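You operate a simulated robot arm through the tools that you are given. There is no shell and no other tool.

You are at the controls of a simulated robot arm. One attempt, no reset.

## Task
Centre the brown box, let the deck right down, then pump it to mark 1.
Fine: slide the box to the deck's middle before it moves; red knob to DOWN till mark 0, back to UP; brake stays on.

It is judged by the outcome, as a careful person would: the job done as asked, and still so three seconds after it is handed in. It fails if anything else is knocked over, pushed out of place, dropped, spilled or broken.

## Robot
A 7-joint arm with a three-finger gripper, fixed in place. Base frame: the origin is on the floor under the middle of its stand, x ahead of it, y to its left, z up; the work surface is at about z = 875. Lengths are in mm, angles in degrees, forces in N, time in s.
It reaches about 1342 mm from its shoulder. Its first joint turns from -166.0 to 166.0 degrees. Payload 2.69 kg.
The TCP is the grasp point between the finger pads, 30 mm short of the fingertips. In the tool frame z runs along the fingers and y along their closing line. The gripper opens to 128 mm; its body begins 117 mm behind the TCP.
Orientation is that of the tool frame in the base frame, as a unit quaternion [w, x, y, z]. With the fingers straight down and closing along the base's y, the tool's x points along the base's -x, its y along +y and its z along -z.

## Interface
- The arm moves only by the tool step_arm. Its argument "targets" is a list of rows, each an object of numbers (a shift or turn left out is 0, a gripper value left out holds the last): "dx", "dy", "dz": the shift along the tool's x, y, z in units of 50 mm (1.0 is 50 mm); "rx", "ry", "rz": the turn, a rotation vector about the tool's x, y, z in units of 4 degrees (1.0 is 4 degrees); "hand": the gripper command, from -1 (shut) to 1 (fully open), values between in proportion. In form: [{"dx": .., "dy": .., "dz": .., "rx": .., "ry": .., "rz": .., "hand": ..}, ...]. A call has 1 to 20 rows; each row shifts and turns the commanded pose from where the row before left it, along the tool's axes as they then stand. A call with a number of a shift or a turn outside -1 to 1 is refused whole. A row lasts 0.2 s, in which the tool goes at most 50 mm and 8.6 degrees; a call with a longer step from one row to the next is refused whole, and so is a gripper value outside its range. Where a pose cannot be reached the arm comes as near as it can. A force on the tool above 60 N (or 10 N above the force at the start of the call, whichever is more), or a blocked arm, ends the call early, and 0.2 s more pass. Each finger travels about 127 mm/s and halts on what it meets, pressing with about 40 N; the grip force reading is that of the motor and also rises with nothing between the fingers. The clock runs only during rows and for 0.2 s after the last one: add rows that do not move to give the fingers time. The reply holds the time, the measured pose of the TCP, the force on the tool along the base axes, the opening and the grip force, in the units named above and with some noise, with the torque about the TCP (base axes, N m) and any sound that the robot's microphone picked up, and new pictures: "views" is both (left out), scene, wrist or none.
- Cameras (640 x 400 px; columns grow to the right, rows downward): "scene" is fixed at [68.4, -505.9, 1703.6]; the picture's right is [0.66, -0.75, 0.00], its down [-0.45, -0.39, -0.80] and it looks along [0.60, 0.53, -0.59] (base axes); focal length 310 px, centre (320, 200). "wrist" rides on the gripper at [58, 54, -131] in the tool frame; the picture's right is [-0.68, 0.74, 0.00], its down [-0.62, -0.57, -0.55] and it looks along [-0.40, -0.37, 0.84] (tool axes); focal length 234 px, centre (320, 200). There is no depth. A picture from a camera that has moved, and an enlarged one, comes with that camera's place and axes in the base frame and with its lens. The place of the scene camera against the robot may be out by one fixed shift of up to 25 mm in any direction.
- raise_lower(by): moves the trunk up (or, below 0, down) by that many mm; the arm rides with it, the base frame stays. It gives what a move gives, with no picture.
- zoom(camera, box): a new picture of the part [left, top, right, bottom] of that camera's present view, enlarged. It takes no simulated time.
- sign_off(): hands the job in; it is judged then, once.

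Nothing tells you positions but the pictures and the camera data. Unless the task says otherwise, let go and move clear before handing in.

The tools are called as a command line: name --argument value ..., lists and objects as JSON in quotes. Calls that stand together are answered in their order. step_arm: Moves the arm, as the interface text tells. Its arguments: {"type":"object","properties":{"targets":{"type":"array","items":{"type":"object","properties":{"dx":{"type":"number"},"dy":{"type":"number"},"dz":{"type":"number"},"rx":{"type":"number"},"ry":{"type":"number"},"rz":{"type":"number"},"hand":{"type":"number"}}}},"views":{"type":"string","enum":["both","scene","wrist","none"]}},"required":["targets"]} The other tools are called the same way: raise_lower (by) moves the trunk up or down; zoom (camera, box) takes an enlarged picture of a part of a camera's view; sign_off () hands the job in.

At the start:

```text
time_s: 0.0
ee_pos: [603.0, 61.3, 1304.1]
orientation: [0.0, 0.001, 1.0, 0.0]
force: [-0.4, 0.4, -0.6]
moment: [-0.04, -0.01, -0.02]
width: 127.9
finger_force: 0.0
trunk travel left (down, up): [-150.0, 200.0]
```

scene: 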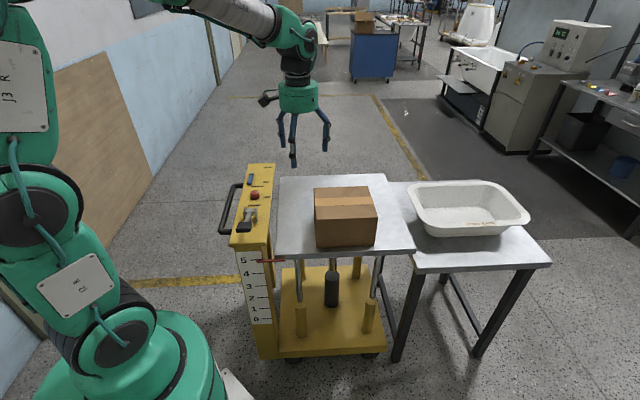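
wrist: 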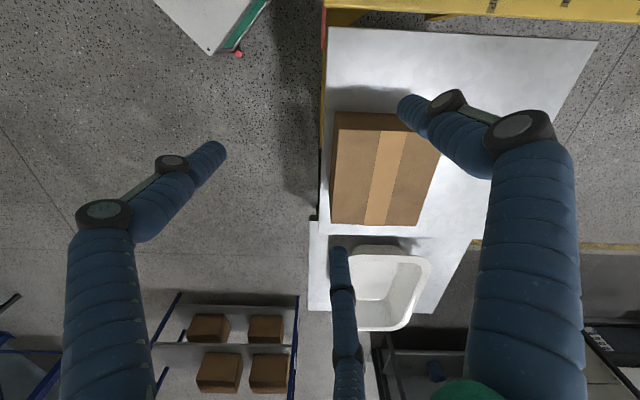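

I see a scissor/lift cart with a yellow column on its left carrying a red knob, a pump lever and a scale (the pointer is near mark 5). A brown box sits off-centre on the steel deck. I'll zoom in on the controls and the deck before moving.

zoom --camera "scene" --box '[210, 150, 310, 250]'

zoom --camera "scene" --box '[220, 240, 400, 360]'

zoom --camera "scene" --box '[260, 160, 420, 260]'

zoom --camera "wrist" --box '[300, 0, 640, 240]'

```text
4.00 times, centred on (260, 200) of scene
camera zoom: at [68.4, -505.9, 1703.6], right [0.66, -0.75, 0.0], down [-0.45, -0.39, -0.8], along [0.6, 0.53, -0.59], focal length 1239 px, centre (560, 200)
```

zoom: 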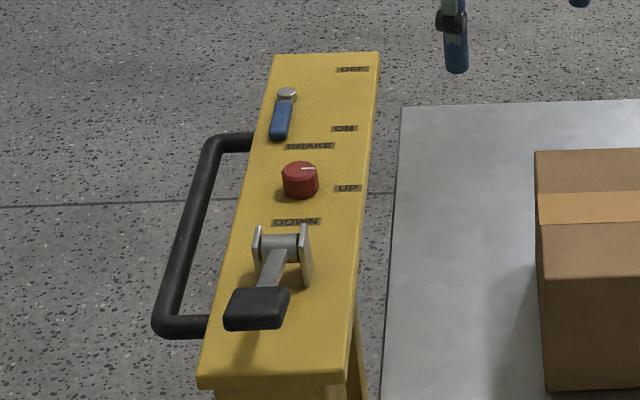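

```text
3.33 times, centred on (310, 300) of scene
camera zoom: at [68.4, -505.9, 1703.6], right [0.66, -0.75, 0.0], down [-0.45, -0.39, -0.8], along [0.6, 0.53, -0.59], focal length 1032 px, centre (353, -133)
```

zoom: 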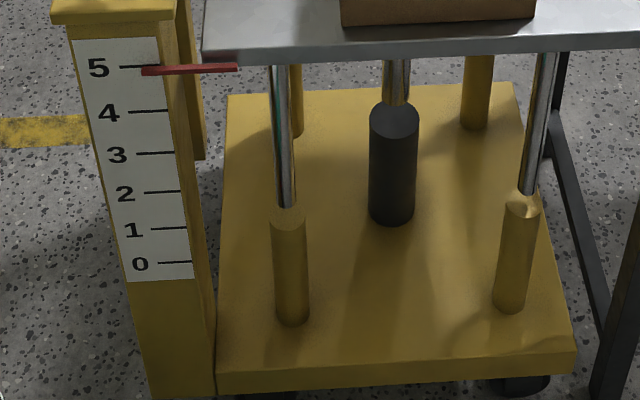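

```text
4.00 times, centred on (340, 210) of scene
camera zoom: at [68.4, -505.9, 1703.6], right [0.66, -0.75, 0.0], down [-0.45, -0.39, -0.8], along [0.6, 0.53, -0.59], focal length 1239 px, centre (240, 160)
```

zoom: 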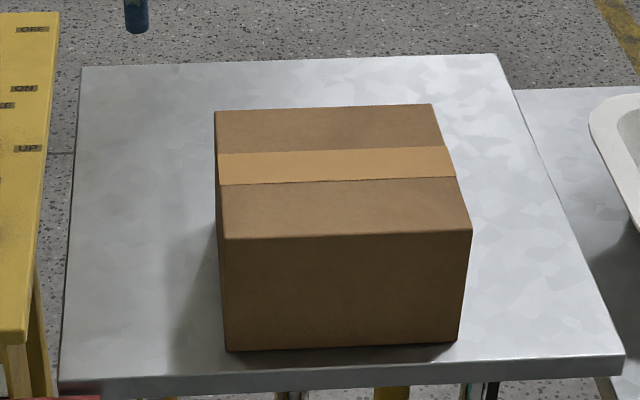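

```text
1.67 times, centred on (470, 120) of wrist
camera zoom: at [544.7, 114.5, 1435.0], right [0.68, 0.74, 0.0], down [0.62, -0.57, 0.55], along [0.4, -0.37, -0.84], focal length 390 px, centre (70, 333)
```

zoom: 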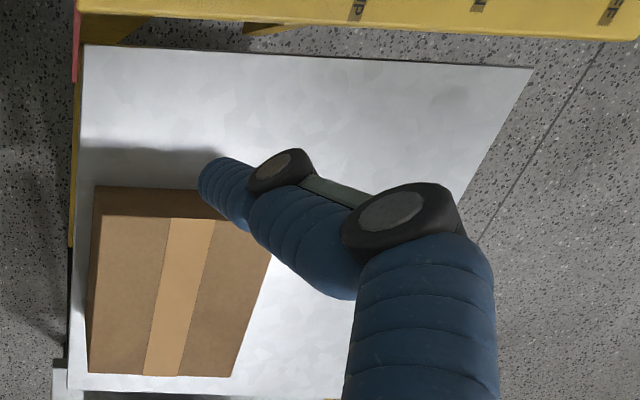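

The deck looks to be about 530 mm square and turned 45° to the base, with its centre near (905, 150). The box, about 220×200×137, sits roughly 140 mm too near the scene-camera side. I'll turn the gripper so its two-finger side can push the box along (+x,+y), and get a better view of the column on the way.

step_arm --targets '[{"rz": -1}, {"rz": -1}, {"rz": -1}, {"rz": -1}, {"rz": -1}, {"rz": -1}, {"rz": -1}, {"rz": -1}, {"rz": -1}, {"rz": -1}, {"rz": -1}, {"rz": -1}, {"rz": -1}, {"rz": -1}, {"rz": -1}, {"rz": -1}, {"rz": -1}, {"rz": -1}, {"rz": -1}, {"rz": -1}]' --views "wrist"

```text
time_s: 4.2
ee_pos: [603.8, 61.4, 1303.7]
orientation: [0.001, -0.643, 0.766, 0.0]
force: [-0.3, -0.3, 0.4]
moment: [0.02, -0.03, -0.02]
width: 127.8
finger_force: 0.1
trunk travel left (down, up): [-150.0, 200.0]
camera wrist: at [540.5, 12.5, 1434.7], right [-0.61, 0.79, 0.0], down [0.66, 0.51, 0.55], along [0.43, 0.33, -0.84], focal length 234 px, centre (320, 200)
```

wrist: 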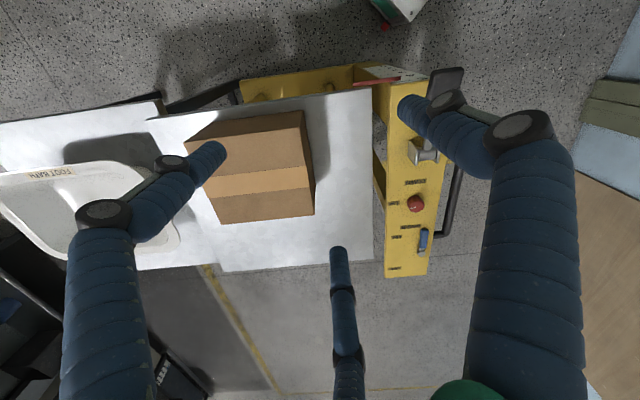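

The view is good: the column with brake, knob and pump is visible beside the deck. I'll zoom in to locate the parts.

zoom --camera "wrist" --box '[340, 60, 500, 280]'

zoom --camera "wrist" --box '[140, 70, 400, 280]'

```text
1.82 times, centred on (420, 170) of wrist
camera zoom: at [540.5, 12.5, 1434.7], right [-0.61, 0.79, 0.0], down [0.66, 0.51, 0.55], along [0.43, 0.33, -0.84], focal length 426 px, centre (138, 254)
```

zoom: 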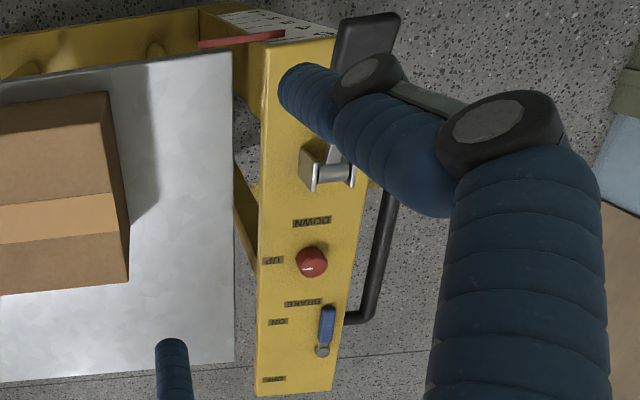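

```text
1.90 times, centred on (270, 175) of wrist
camera zoom: at [540.5, 12.5, 1434.7], right [-0.61, 0.79, 0.0], down [0.66, 0.51, 0.55], along [0.43, 0.33, -0.84], focal length 446 px, centre (415, 248)
```

zoom: 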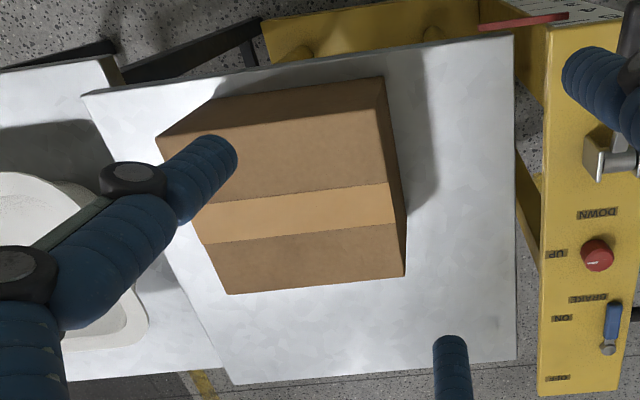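

I place the knob near (648, 387, 965), the pump pivot near (556, 298, 979) and the pump pad near (460, 198, 1025). I'll finish the turn to line up with the box face and close the fingers to see their closed shape.

step_arm --targets '[{"rz": -1, "hand": -1}, {"rz": -1}, {"rz": -1}, {"rz": -1}, {"rz": -1}, {"rz": -1}, {"rz": -1}, {"rz": -1}, {"rz": -1}, {"rz": -1}, {"rz": -1}, {"rz": -1}, {"rz": -1}, {"rz": -0.75}]' --views "both"

```text
time_s: 7.2
ee_pos: [603.5, 61.7, 1304.6]
orientation: [0.001, 0.924, -0.382, 0.0]
force: [0.3, 0.1, 0.1]
moment: [-0.01, 0.0, 0.02]
width: 2.3
finger_force: 31.5
trunk travel left (down, up): [-150.0, 200.0]
camera wrist: at [606.8, -18.6, 1435.2], right [-1.0, -0.04, 0.0], down [-0.04, 0.84, 0.55], along [-0.02, 0.55, -0.84], focal length 234 px, centre (320, 200)
```

scene: 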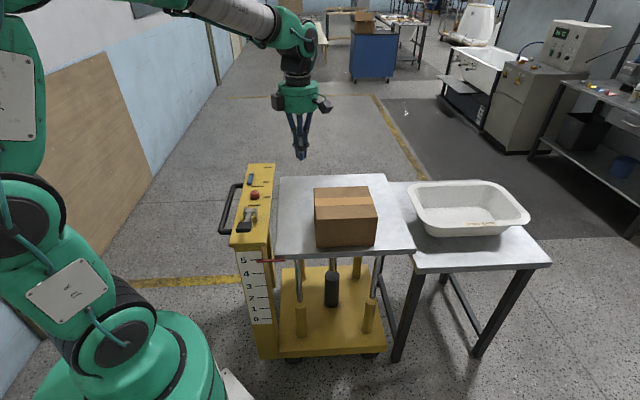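
wrist: 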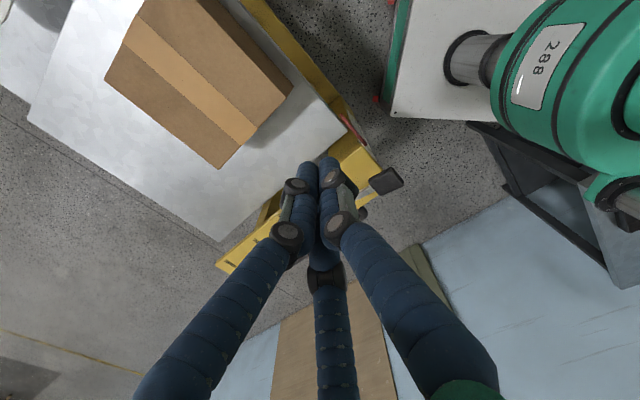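

The fingers close into a tight cluster. I'll move out over the front of the deck, at a safe height, to measure the box and deck from a better viewpoint.

step_arm --targets '[{"dx": 0.775, "dy": -0.026, "dz": 0.136}, {"dx": 0.775, "dy": -0.026, "dz": 0.136}, {"dx": 0.775, "dy": -0.026, "dz": 0.136}, {"dx": 0.775, "dy": -0.026, "dz": 0.136}, {"dx": 0.775, "dy": -0.026, "dz": 0.136}, {"dx": 0.775, "dy": -0.026, "dz": 0.136}, {"dx": 0.775, "dy": -0.026, "dz": 0.136}, {"dx": 0.775, "dy": -0.026, "dz": 0.136}, {}]' --views "both"

```text
time_s: 9.2
ee_pos: [831.4, -151.2, 1248.5]
orientation: [0.0, 0.923, -0.384, -0.002]
force: [0.2, -1.0, -0.1]
moment: [0.03, 0.06, 0.0]
width: 2.0
finger_force: 31.5
trunk travel left (down, up): [-150.0, 200.0]
camera wrist: at [835.3, -230.9, 1379.2], right [-1.0, -0.04, 0.0], down [-0.04, 0.84, 0.55], along [-0.02, 0.55, -0.84], focal length 234 px, centre (320, 200)
```

scene: 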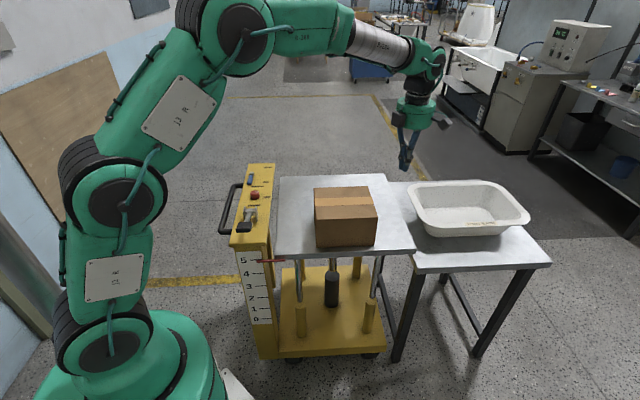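
wrist: 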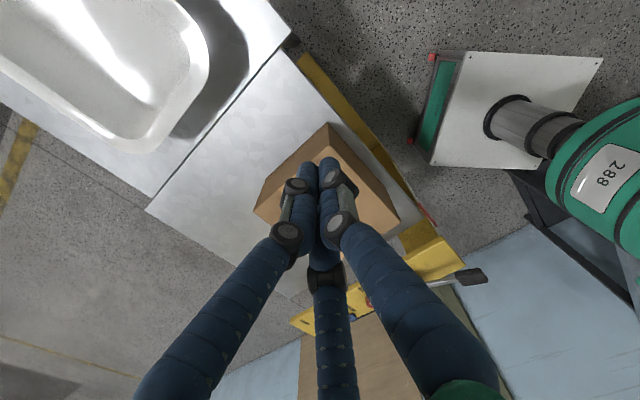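

I'll zoom into this wrist picture to measure the deck edges and the box corners.

zoom --camera "wrist" --box '[130, 40, 450, 240]'

zoom --camera "wrist" --box '[240, 110, 500, 340]'

```text
2.00 times, centred on (290, 140) of wrist
camera zoom: at [835.3, -230.9, 1379.2], right [-1.0, -0.04, 0.0], down [-0.04, 0.84, 0.55], along [-0.02, 0.55, -0.84], focal length 468 px, centre (380, 320)
```

zoom: 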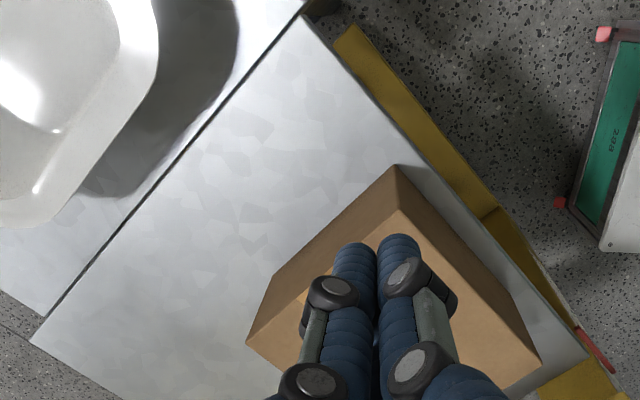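

```text
1.74 times, centred on (370, 225) of wrist
camera zoom: at [835.3, -230.9, 1379.2], right [-1.0, -0.04, 0.0], down [-0.04, 0.84, 0.55], along [-0.02, 0.55, -0.84], focal length 407 px, centre (233, 156)
```

zoom: 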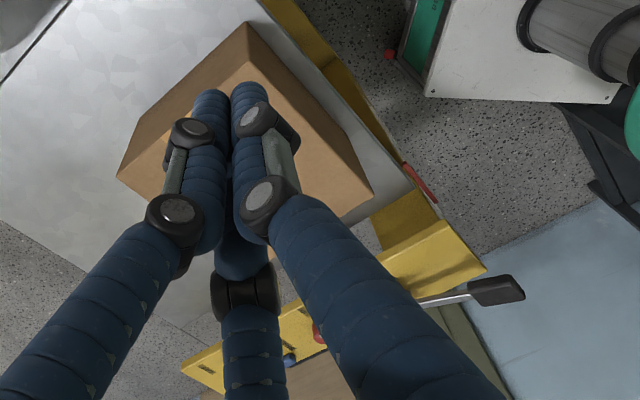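

Measured against the deck, the box needs to slide about 140 mm along (+0.705,+0.71) and is already centred the other way. I'll go to a start point in front of the box's front face, outside the deck edge, and lower there with the fingers partly open to give a wide contact.

step_arm --targets '[{"dx": -0.795, "dy": 0.413, "hand": -0.2}, {"dx": -0.795, "dy": 0.413}, {"dx": -0.795, "dy": 0.413}, {"dx": -0.795, "dy": 0.413}, {"dz": 0.9}, {"dz": 0.9}, {"dz": 0.9}, {"dz": 0.9}, {"dz": 0.9}, {"dz": 0.6}, {"dz": 0.4}, {}]' --views "both"

```text
time_s: 11.8
ee_pos: [659.1, -96.9, 973.1]
orientation: [-0.001, 0.924, -0.382, 0.0]
force: [-0.3, 0.0, 0.1]
moment: [0.0, 0.02, 0.02]
width: 51.0
finger_force: 0.1
trunk travel left (down, up): [-150.0, 200.0]
camera wrist: at [663.4, -176.3, 1104.0], right [-1.0, -0.04, 0.0], down [-0.04, 0.84, 0.55], along [-0.02, 0.55, -0.84], focal length 234 px, centre (320, 200)
```

scene: 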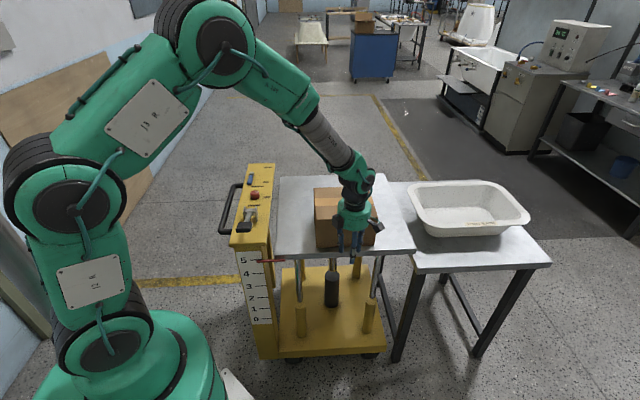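
wrist: 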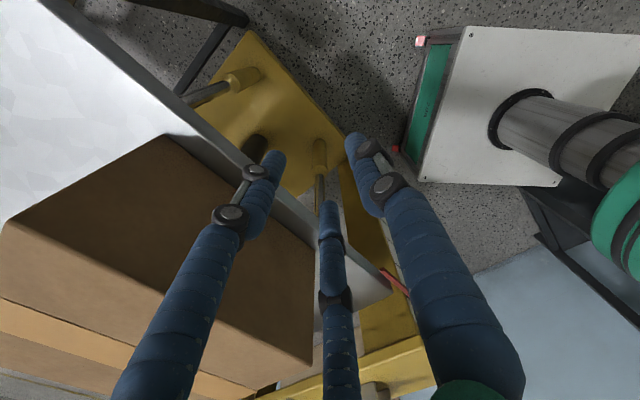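

The fingers are in front of the box face and lined up with its middle: TCP about 110 mm short of the face, contact expected at about 80 mm. I'll lower to 928 so the tips stay clear of the deck, then advance close to contact.

step_arm --targets '[{"dz": 0.45}, {"dz": 0.45}, {"dy": -0.4}, {"dy": -0.4}, {"dy": -0.4}, {}]' --views "both"

zoom --camera "scene" --box '[290, 170, 430, 270]'

```text
time_s: 13.2
ee_pos: [702.2, -53.4, 928.9]
orientation: [-0.001, 0.924, -0.383, 0.0]
force: [-0.2, 0.5, -0.4]
moment: [0.0, 0.05, -0.02]
width: 51.2
finger_force: 0.1
trunk travel left (down, up): [-150.0, 200.0]
camera wrist: at [706.6, -133.5, 1060.1], right [-1.0, -0.04, 0.0], down [-0.04, 0.84, 0.55], along [-0.02, 0.55, -0.84], focal length 234 px, centre (320, 200)
```

scene: 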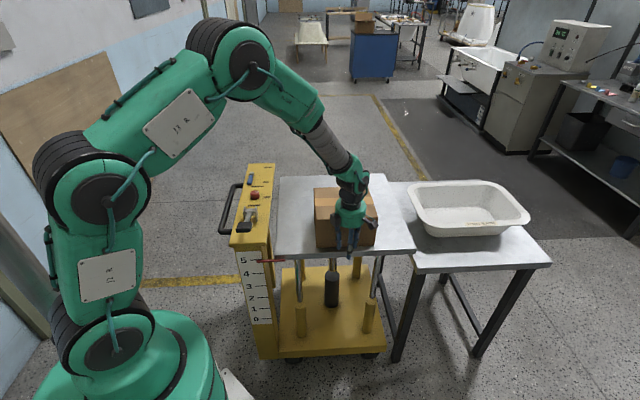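
wrist: 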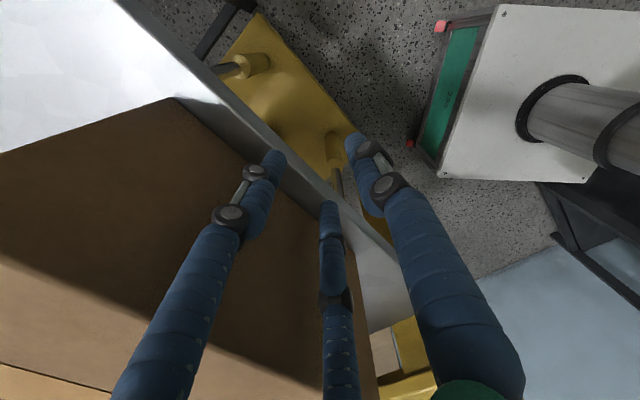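

```text
4.00 times, centred on (360, 220) of scene
camera zoom: at [68.4, -505.9, 1703.6], right [0.66, -0.75, 0.0], down [-0.45, -0.39, -0.8], along [0.6, 0.53, -0.59], focal length 1239 px, centre (160, 120)
```

zoom: 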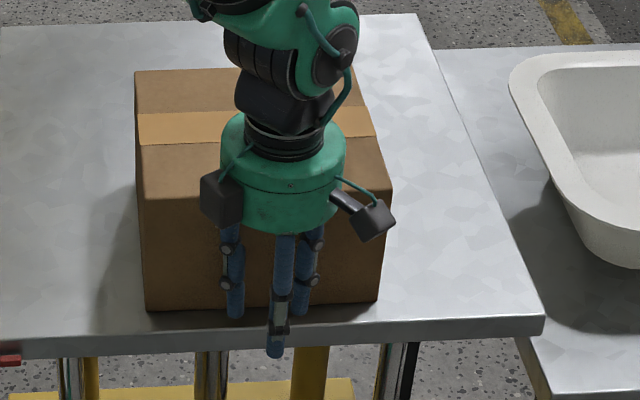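

Both pushing fingers are in front of the face and close to centred on it. I'll advance slowly into contact and watch the force.

step_arm --targets '[{"dy": -0.2}, {"dy": -0.2}, {"dy": -0.2}, {"dy": -0.2}, {}]' --views "scene"

zoom --camera "scene" --box '[290, 170, 430, 270]'

```text
time_s: 14.4
ee_pos: [730.4, -25.7, 929.3]
orientation: [-0.001, 0.924, -0.383, -0.001]
force: [-2.1, -2.3, 0.5]
moment: [0.17, -0.08, 0.04]
width: 50.4
finger_force: 0.0
trunk travel left (down, up): [-150.0, 200.0]
```

scene: 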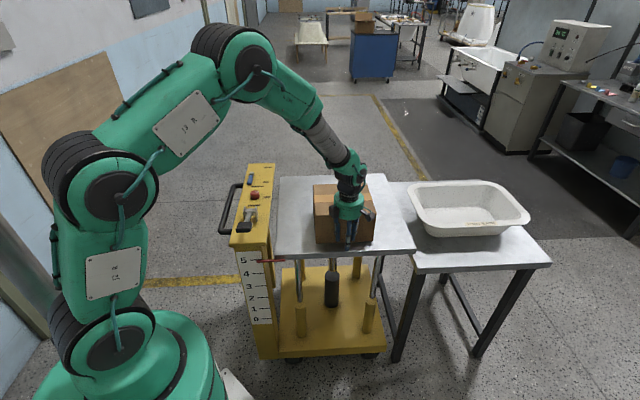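

```text
4.00 times, centred on (360, 220) of scene
camera zoom: at [68.4, -505.9, 1703.6], right [0.66, -0.75, 0.0], down [-0.45, -0.39, -0.8], along [0.6, 0.53, -0.59], focal length 1239 px, centre (160, 120)
```

zoom: 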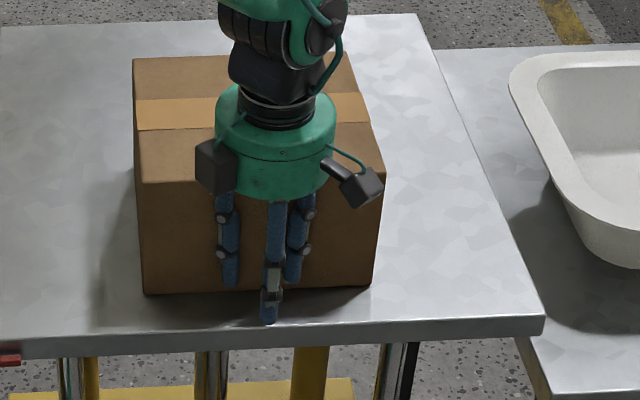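

The box moves easily at about 3 N and has slid about 22 mm. Roughly 118 mm is left, so I'll push 100 mm more and re-measure.

step_arm --targets '[{"dy": -0.3}, {"dy": -0.3}, {"dy": -0.3}, {"dy": -0.3}, {"dy": -0.3}, {"dy": -0.3}, {"dy": -0.2}, {}]' --views "scene"

zoom --camera "scene" --box '[260, 160, 420, 260]'

```text
time_s: 16.2
ee_pos: [801.4, 42.5, 928.5]
orientation: [0.001, 0.924, -0.383, 0.0]
force: [-0.9, -2.8, -1.3]
moment: [0.12, -0.12, 0.05]
width: 50.0
finger_force: 0.0
trunk travel left (down, up): [-150.0, 200.0]
```

scene: 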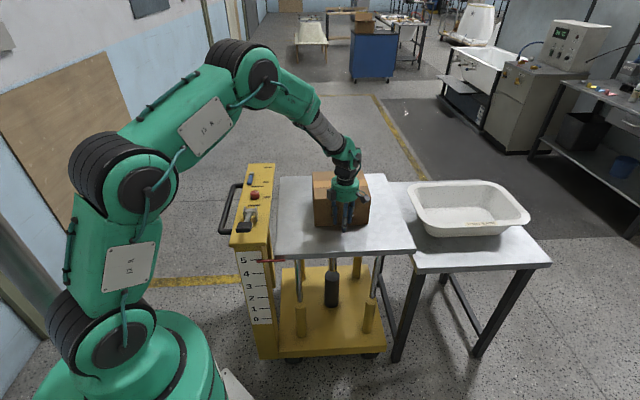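

```text
4.00 times, centred on (340, 210) of scene
camera zoom: at [68.4, -505.9, 1703.6], right [0.66, -0.75, 0.0], down [-0.45, -0.39, -0.8], along [0.6, 0.53, -0.59], focal length 1239 px, centre (240, 160)
```

zoom: 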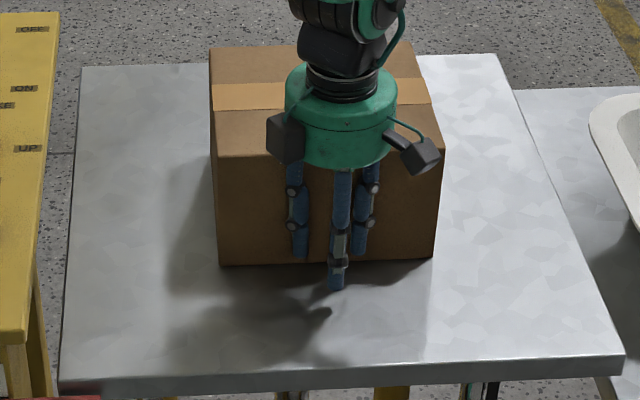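

The box front is now about 150 mm from the deck's front edge against a target of about 168. It is square and laterally centred. I'll push 18 mm more, then back away to check.

step_arm --targets '[{"dy": -0.12}, {"dy": -0.12}, {"dy": -0.12}, {}]' --views "none"

step_arm --targets '[{"dy": 0.2}, {"dy": 0.5}, {"dy": 0.8}, {"dy": 0.9}, {"dy": 0.9}, {}]' --views "scene"

zoom --camera "scene" --box '[260, 160, 420, 260]'

```text
time_s: 17.2
ee_pos: [812.7, 56.7, 929.8]
orientation: [0.0, 0.924, -0.383, 0.0]
force: [-1.9, -2.6, -1.7]
moment: [0.0, -0.16, 0.13]
width: 49.7
finger_force: 0.0
trunk travel left (down, up): [-150.0, 200.0]
```

```text
time_s: 18.6
ee_pos: [695.0, -61.1, 929.5]
orientation: [0.001, 0.924, -0.383, 0.0]
force: [0.2, 0.3, -0.3]
moment: [0.03, -0.03, -0.01]
width: 51.2
finger_force: 0.1
trunk travel left (down, up): [-150.0, 200.0]
```

scene: 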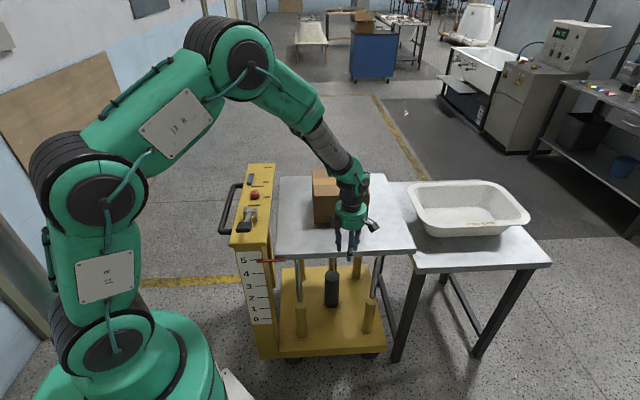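

```text
4.00 times, centred on (340, 210) of scene
camera zoom: at [68.4, -505.9, 1703.6], right [0.66, -0.75, 0.0], down [-0.45, -0.39, -0.8], along [0.6, 0.53, -0.59], focal length 1239 px, centre (240, 160)
```

zoom: 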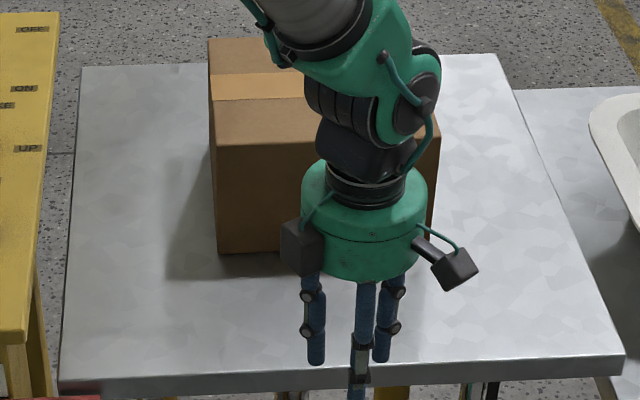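

I'm clear of the box, so I'll rise and check the centring from above.

step_arm --targets '[{"dz": -0.9}, {"dz": -0.9}, {"dz": -0.9}, {"dz": -0.9}, {"dz": -0.9}, {"dz": -0.9}, {"dz": -0.9}, {"dx": -0.5, "dz": -0.5}, {"dx": -0.7}, {"dx": -0.7}, {}]' --views "both"

zoom --camera "scene" --box '[260, 160, 420, 260]'

```text
time_s: 21.0
ee_pos: [628.3, 8.0, 1271.4]
orientation: [0.001, 0.924, -0.383, -0.001]
force: [-0.1, 0.3, 0.5]
moment: [-0.03, -0.04, 0.03]
width: 51.4
finger_force: 0.0
trunk travel left (down, up): [-150.0, 200.0]
camera wrist: at [632.6, -71.0, 1402.3], right [-1.0, -0.04, 0.0], down [-0.04, 0.84, 0.55], along [-0.02, 0.55, -0.84], focal length 234 px, centre (320, 200)
```

scene: 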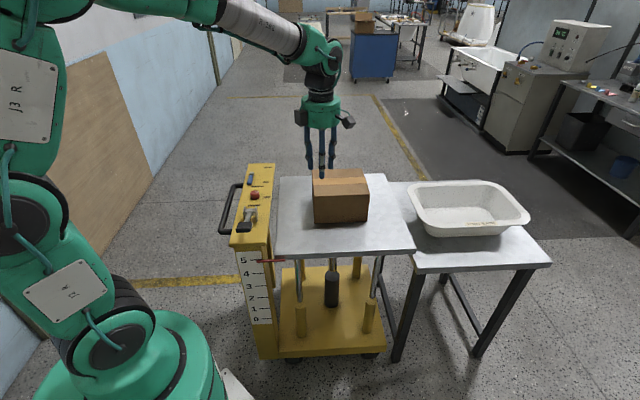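
wrist: 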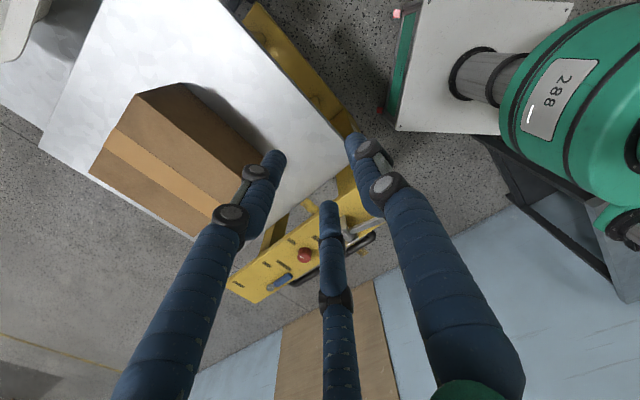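

```text
4.00 times, centred on (340, 210) of scene
camera zoom: at [68.4, -505.9, 1703.6], right [0.66, -0.75, 0.0], down [-0.45, -0.39, -0.8], along [0.6, 0.53, -0.59], focal length 1239 px, centre (240, 160)
```

zoom: 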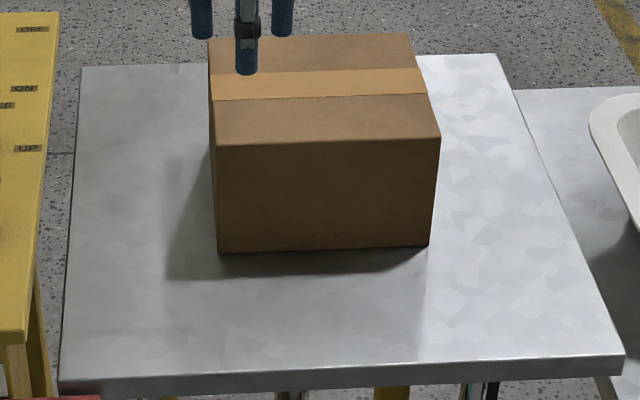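

The box base now measures centred to within a couple of mm (168 in front, about 170 behind, equal left and right). Next is the red knob near (648, 387, 965), so I'll move above it to refine its position.

step_arm --targets '[{"dx": -0.508, "dy": -0.564, "dz": 0.282}, {"dx": -0.508, "dy": -0.564, "dz": 0.282}, {"dx": -0.508, "dy": -0.564, "dz": 0.282}, {"dx": -0.508, "dy": -0.564, "dz": 0.282}, {"dx": -0.508, "dy": -0.564, "dz": 0.282}, {"dx": -0.508, "dy": -0.564, "dz": 0.282}, {"dx": -0.508, "dy": -0.564, "dz": 0.282}, {"dx": -0.508, "dy": -0.564, "dz": 0.282}, {"dx": -0.508, "dy": -0.564, "dz": 0.282}, {"dx": -0.508, "dy": -0.564, "dz": 0.282, "hand": 0.15}, {}, {}]' --views "both"

zoom --camera "wrist" --box '[220, 60, 420, 260]'

zoom --camera "scene" --box '[210, 130, 310, 250]'

```text
time_s: 23.6
ee_pos: [648.6, 385.9, 1129.1]
orientation: [-0.001, 0.924, -0.383, 0.001]
force: [0.6, 0.2, -0.6]
moment: [0.03, -0.03, -0.02]
width: 73.6
finger_force: 0.0
trunk travel left (down, up): [-150.0, 200.0]
camera wrist: at [651.0, 306.9, 1259.4], right [-1.0, -0.04, 0.0], down [-0.04, 0.84, 0.55], along [-0.02, 0.55, -0.84], focal length 234 px, centre (320, 200)
```

scene: 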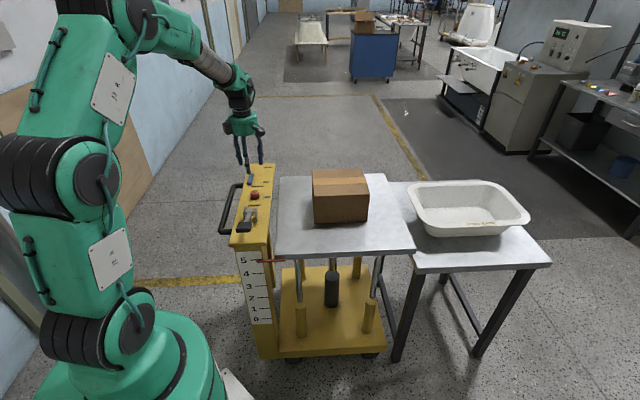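
wrist: 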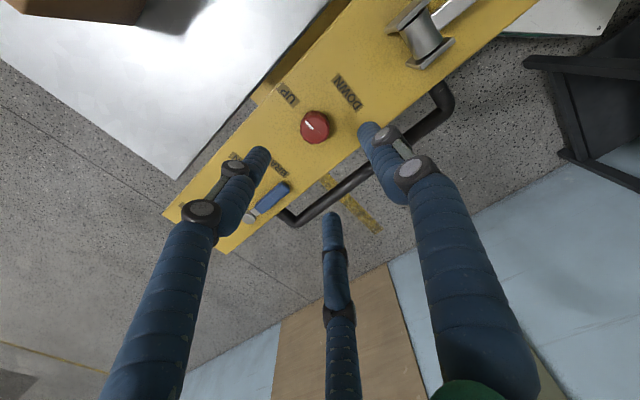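

```text
2.00 times, centred on (320, 160) of wrist
camera zoom: at [651.0, 306.9, 1259.4], right [-1.0, -0.04, 0.0], down [-0.04, 0.84, 0.55], along [-0.02, 0.55, -0.84], focal length 468 px, centre (320, 280)
```

zoom: 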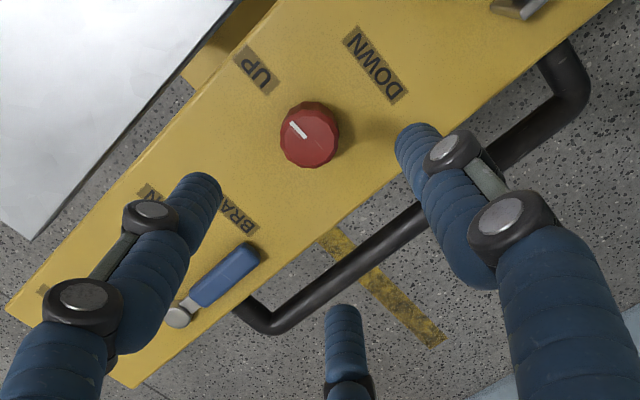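

```text
3.33 times, centred on (260, 190) of scene
camera zoom: at [68.4, -505.9, 1703.6], right [0.66, -0.75, 0.0], down [-0.45, -0.39, -0.8], along [0.6, 0.53, -0.59], focal length 1032 px, centre (520, 233)
```

zoom: 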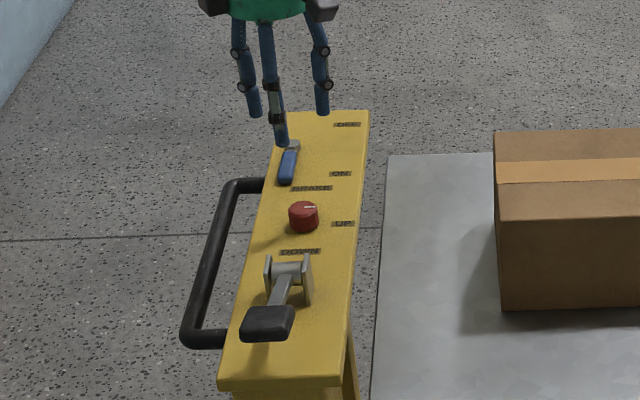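

I can see the knob clearly. I'll zoom in more tightly to fix its centre, top and base.

zoom --camera "wrist" --box '[275, 85, 365, 160]'

zoom --camera "scene" --box '[230, 170, 280, 240]'

```text
5.33 times, centred on (320, 122) of wrist
camera zoom: at [651.0, 306.9, 1259.4], right [-1.0, -0.04, 0.0], down [-0.04, 0.84, 0.55], along [-0.02, 0.55, -0.84], focal length 1249 px, centre (320, 613)
```

zoom: 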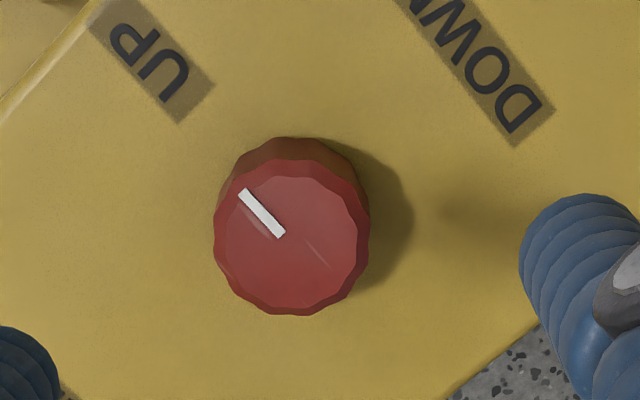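

```text
5.71 times, centred on (255, 205) of scene
camera zoom: at [68.4, -505.9, 1703.6], right [0.66, -0.75, 0.0], down [-0.45, -0.39, -0.8], along [0.6, 0.53, -0.59], focal length 1770 px, centre (691, 171)
```

zoom: 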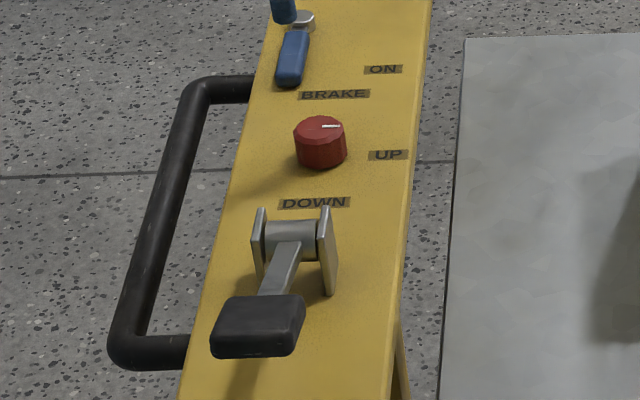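

The knob is about 36 mm across and 21 mm high, centred near (654, 393), on a plate at about z 949, and its mark points to UP. I'll shift onto its axis and come down to just above it for a check.

step_arm --targets '[{"dx": -0.012, "dy": -0.09, "dz": 0.6}, {"dx": -0.011, "dy": -0.085, "dz": 0.6}, {"dz": 0.6}, {"dz": 0.38}, {}]' --views "both"

zoom --camera "wrist" --box '[240, 80, 400, 240]'

zoom --camera "scene" --box '[220, 140, 300, 240]'

```text
time_s: 24.8
ee_pos: [655.5, 393.5, 1019.6]
orientation: [0.0, 0.924, -0.383, 0.0]
force: [0.6, 0.4, 0.5]
moment: [0.0, 0.02, 0.0]
width: 73.7
finger_force: 0.0
trunk travel left (down, up): [-150.0, 200.0]
camera wrist: at [658.6, 314.6, 1150.2], right [-1.0, -0.04, 0.0], down [-0.04, 0.84, 0.55], along [-0.02, 0.55, -0.84], focal length 234 px, centre (320, 200)
```

scene: 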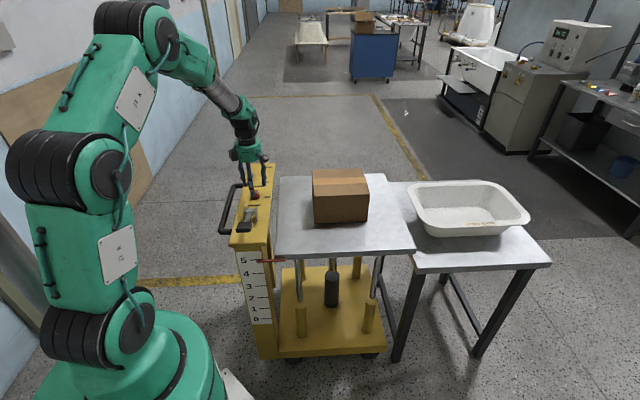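
wrist: 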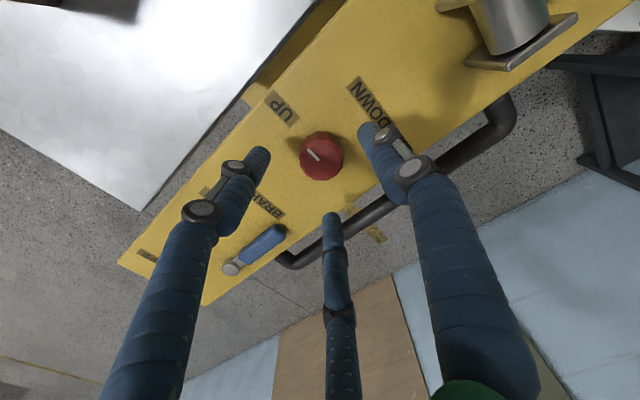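

```text
2.50 times, centred on (320, 160) of wrist
camera zoom: at [658.6, 314.6, 1150.2], right [-1.0, -0.04, 0.0], down [-0.04, 0.84, 0.55], along [-0.02, 0.55, -0.84], focal length 585 px, centre (320, 300)
```

zoom: 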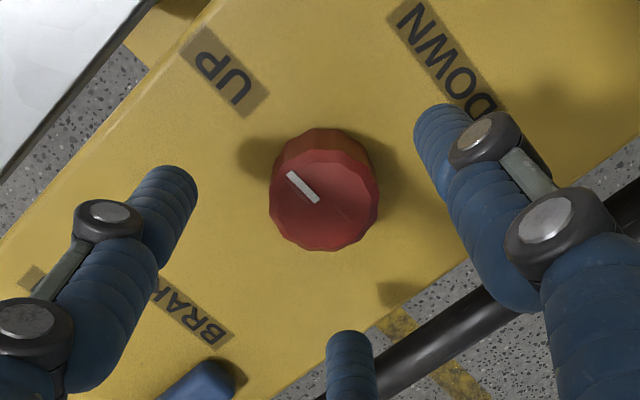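

```text
4.00 times, centred on (260, 190) of scene
camera zoom: at [68.4, -505.9, 1703.6], right [0.66, -0.75, 0.0], down [-0.45, -0.39, -0.8], along [0.6, 0.53, -0.59], focal length 1239 px, centre (560, 240)
```

zoom: 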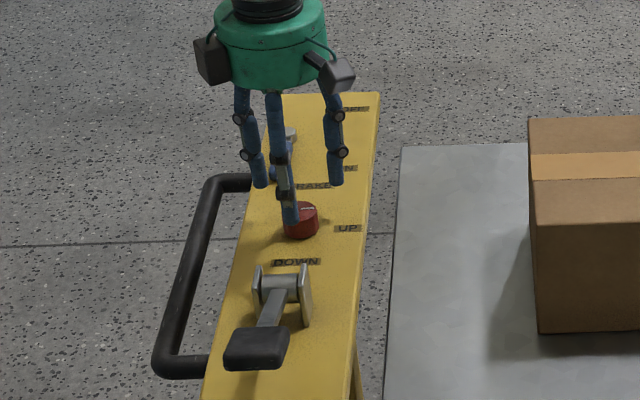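

The knob centre is confirmed at about (653.7, 393, top 970), right on the tool axis. I'll lower so the fingertips straddle the knob just above the plate, then check.

step_arm --targets '[{"dz": 0.25}, {"dz": 0.2}, {"dz": 0.14}, {"dz": 0.1}, {}]' --views "both"

zoom --camera "scene" --box '[220, 140, 300, 240]'

zoom --camera "wrist" --box '[240, 100, 400, 260]'

```text
time_s: 26.0
ee_pos: [654.7, 393.7, 985.4]
orientation: [0.0, 0.924, -0.382, 0.001]
force: [0.8, 0.1, 0.1]
moment: [0.01, 0.02, 0.0]
width: 73.5
finger_force: 0.0
trunk travel left (down, up): [-150.0, 200.0]
camera wrist: at [658.1, 314.5, 1116.2], right [-1.0, -0.04, 0.0], down [-0.04, 0.84, 0.55], along [-0.02, 0.55, -0.84], focal length 234 px, centre (320, 200)
```

scene: 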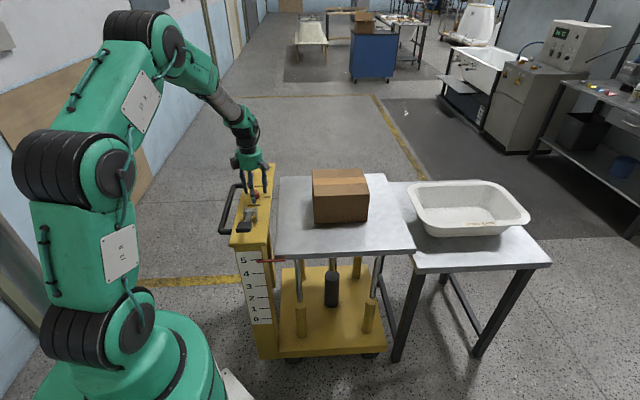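
wrist: 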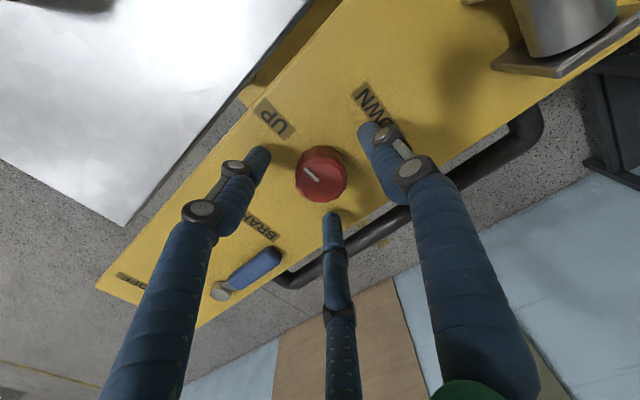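

```text
4.00 times, centred on (260, 190) of scene
camera zoom: at [68.4, -505.9, 1703.6], right [0.66, -0.75, 0.0], down [-0.45, -0.39, -0.8], along [0.6, 0.53, -0.59], focal length 1239 px, centre (560, 240)
```

zoom: 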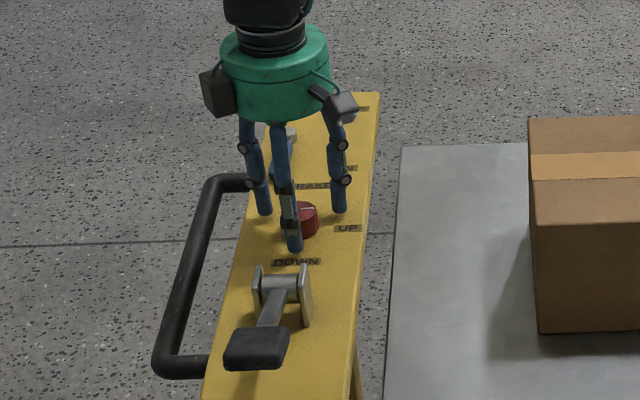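

```text
2.50 times, centred on (320, 180) of wrist
camera zoom: at [658.1, 314.5, 1116.2], right [-1.0, -0.04, 0.0], down [-0.04, 0.84, 0.55], along [-0.02, 0.55, -0.84], focal length 585 px, centre (320, 250)
```

zoom: 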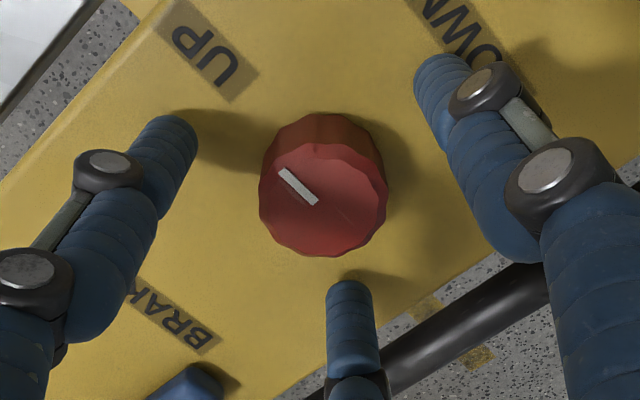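

The knob is centred between the three fingers and the tips are just above the plate. I'll close on it.

step_arm --targets '[{"hand": -0.3}, {"hand": -0.6}, {"hand": -1}, {}, {}]' --views "both"

zoom --camera "wrist" --box '[240, 100, 400, 260]'

```text
time_s: 27.2
ee_pos: [654.5, 393.0, 985.2]
orientation: [0.001, 0.924, -0.382, 0.0]
force: [-7.5, -14.7, 0.0]
moment: [-0.63, 0.26, -0.22]
width: 34.7
finger_force: 45.0
trunk travel left (down, up): [-150.0, 200.0]
camera wrist: at [657.4, 313.3, 1116.1], right [-1.0, -0.04, 0.0], down [-0.04, 0.84, 0.55], along [-0.02, 0.55, -0.84], focal length 234 px, centre (320, 200)
```

scene: 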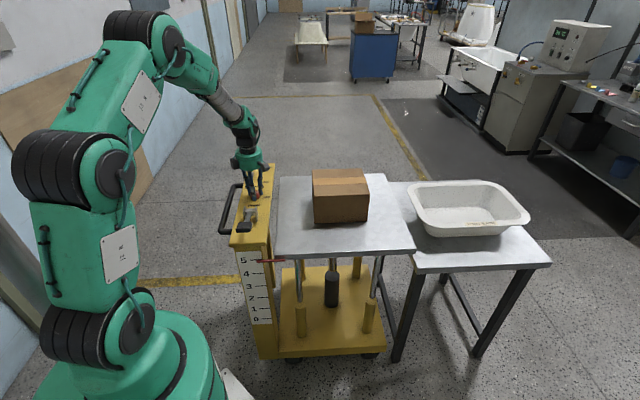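
wrist: 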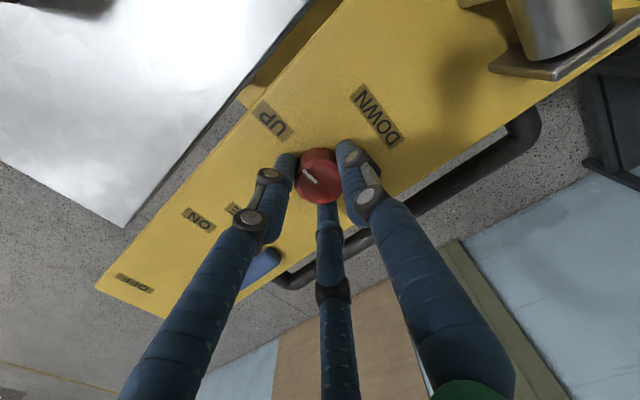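

```text
2.50 times, centred on (320, 180) of wrist
camera zoom: at [657.4, 313.3, 1116.1], right [-1.0, -0.04, 0.0], down [-0.04, 0.84, 0.55], along [-0.02, 0.55, -0.84], focal length 585 px, centre (320, 250)
```

zoom: 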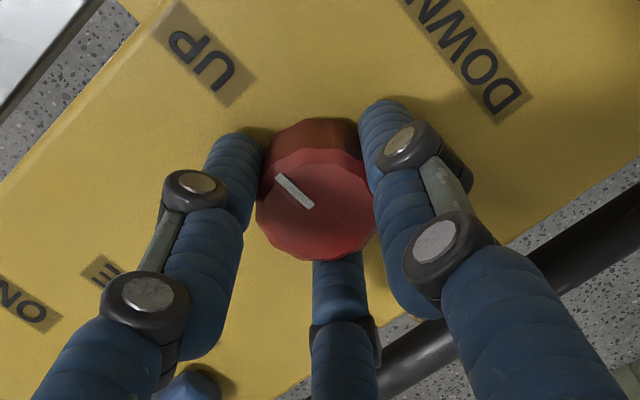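

The grip on the knob is firm with three fingers. I'll start turning clockwise towards DOWN in small steps and watch the force and the mark.

step_arm --targets '[{"dy": 0.02, "rz": 0.5}, {"dy": 0.02, "rz": 1}, {"rz": 1}, {"rz": 1}, {"rz": 1}, {"rz": 0.5}, {}]' --views "both"

zoom --camera "wrist" --box '[240, 100, 400, 260]'

```text
time_s: 28.8
ee_pos: [653.0, 393.1, 985.4]
orientation: [0.0, 0.844, -0.536, 0.0]
force: [8.8, -10.9, -9.0]
moment: [-0.31, -0.44, -0.05]
width: 34.5
finger_force: 44.6
trunk travel left (down, up): [-150.0, 200.0]
camera wrist: at [629.6, 316.8, 1116.0], right [-0.95, 0.3, 0.0], down [0.25, 0.8, 0.55], along [0.17, 0.52, -0.84], focal length 234 px, centre (320, 200)
```

scene: 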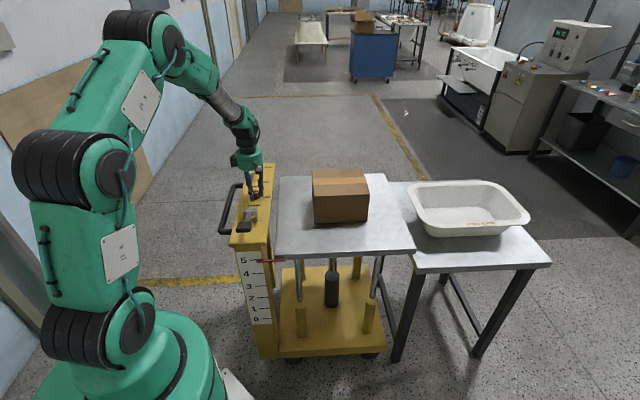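
wrist: 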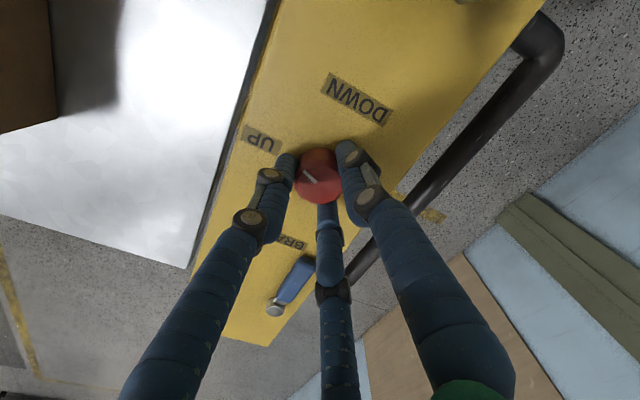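

```text
2.50 times, centred on (320, 180) of wrist
camera zoom: at [629.6, 316.8, 1116.0], right [-0.95, 0.3, 0.0], down [0.25, 0.8, 0.55], along [0.17, 0.52, -0.84], focal length 585 px, centre (320, 250)
```

zoom: 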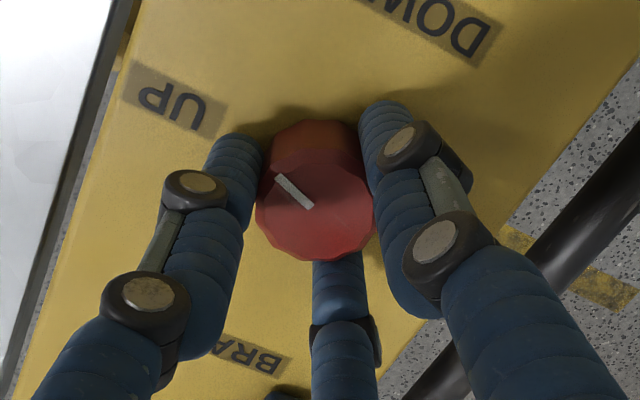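

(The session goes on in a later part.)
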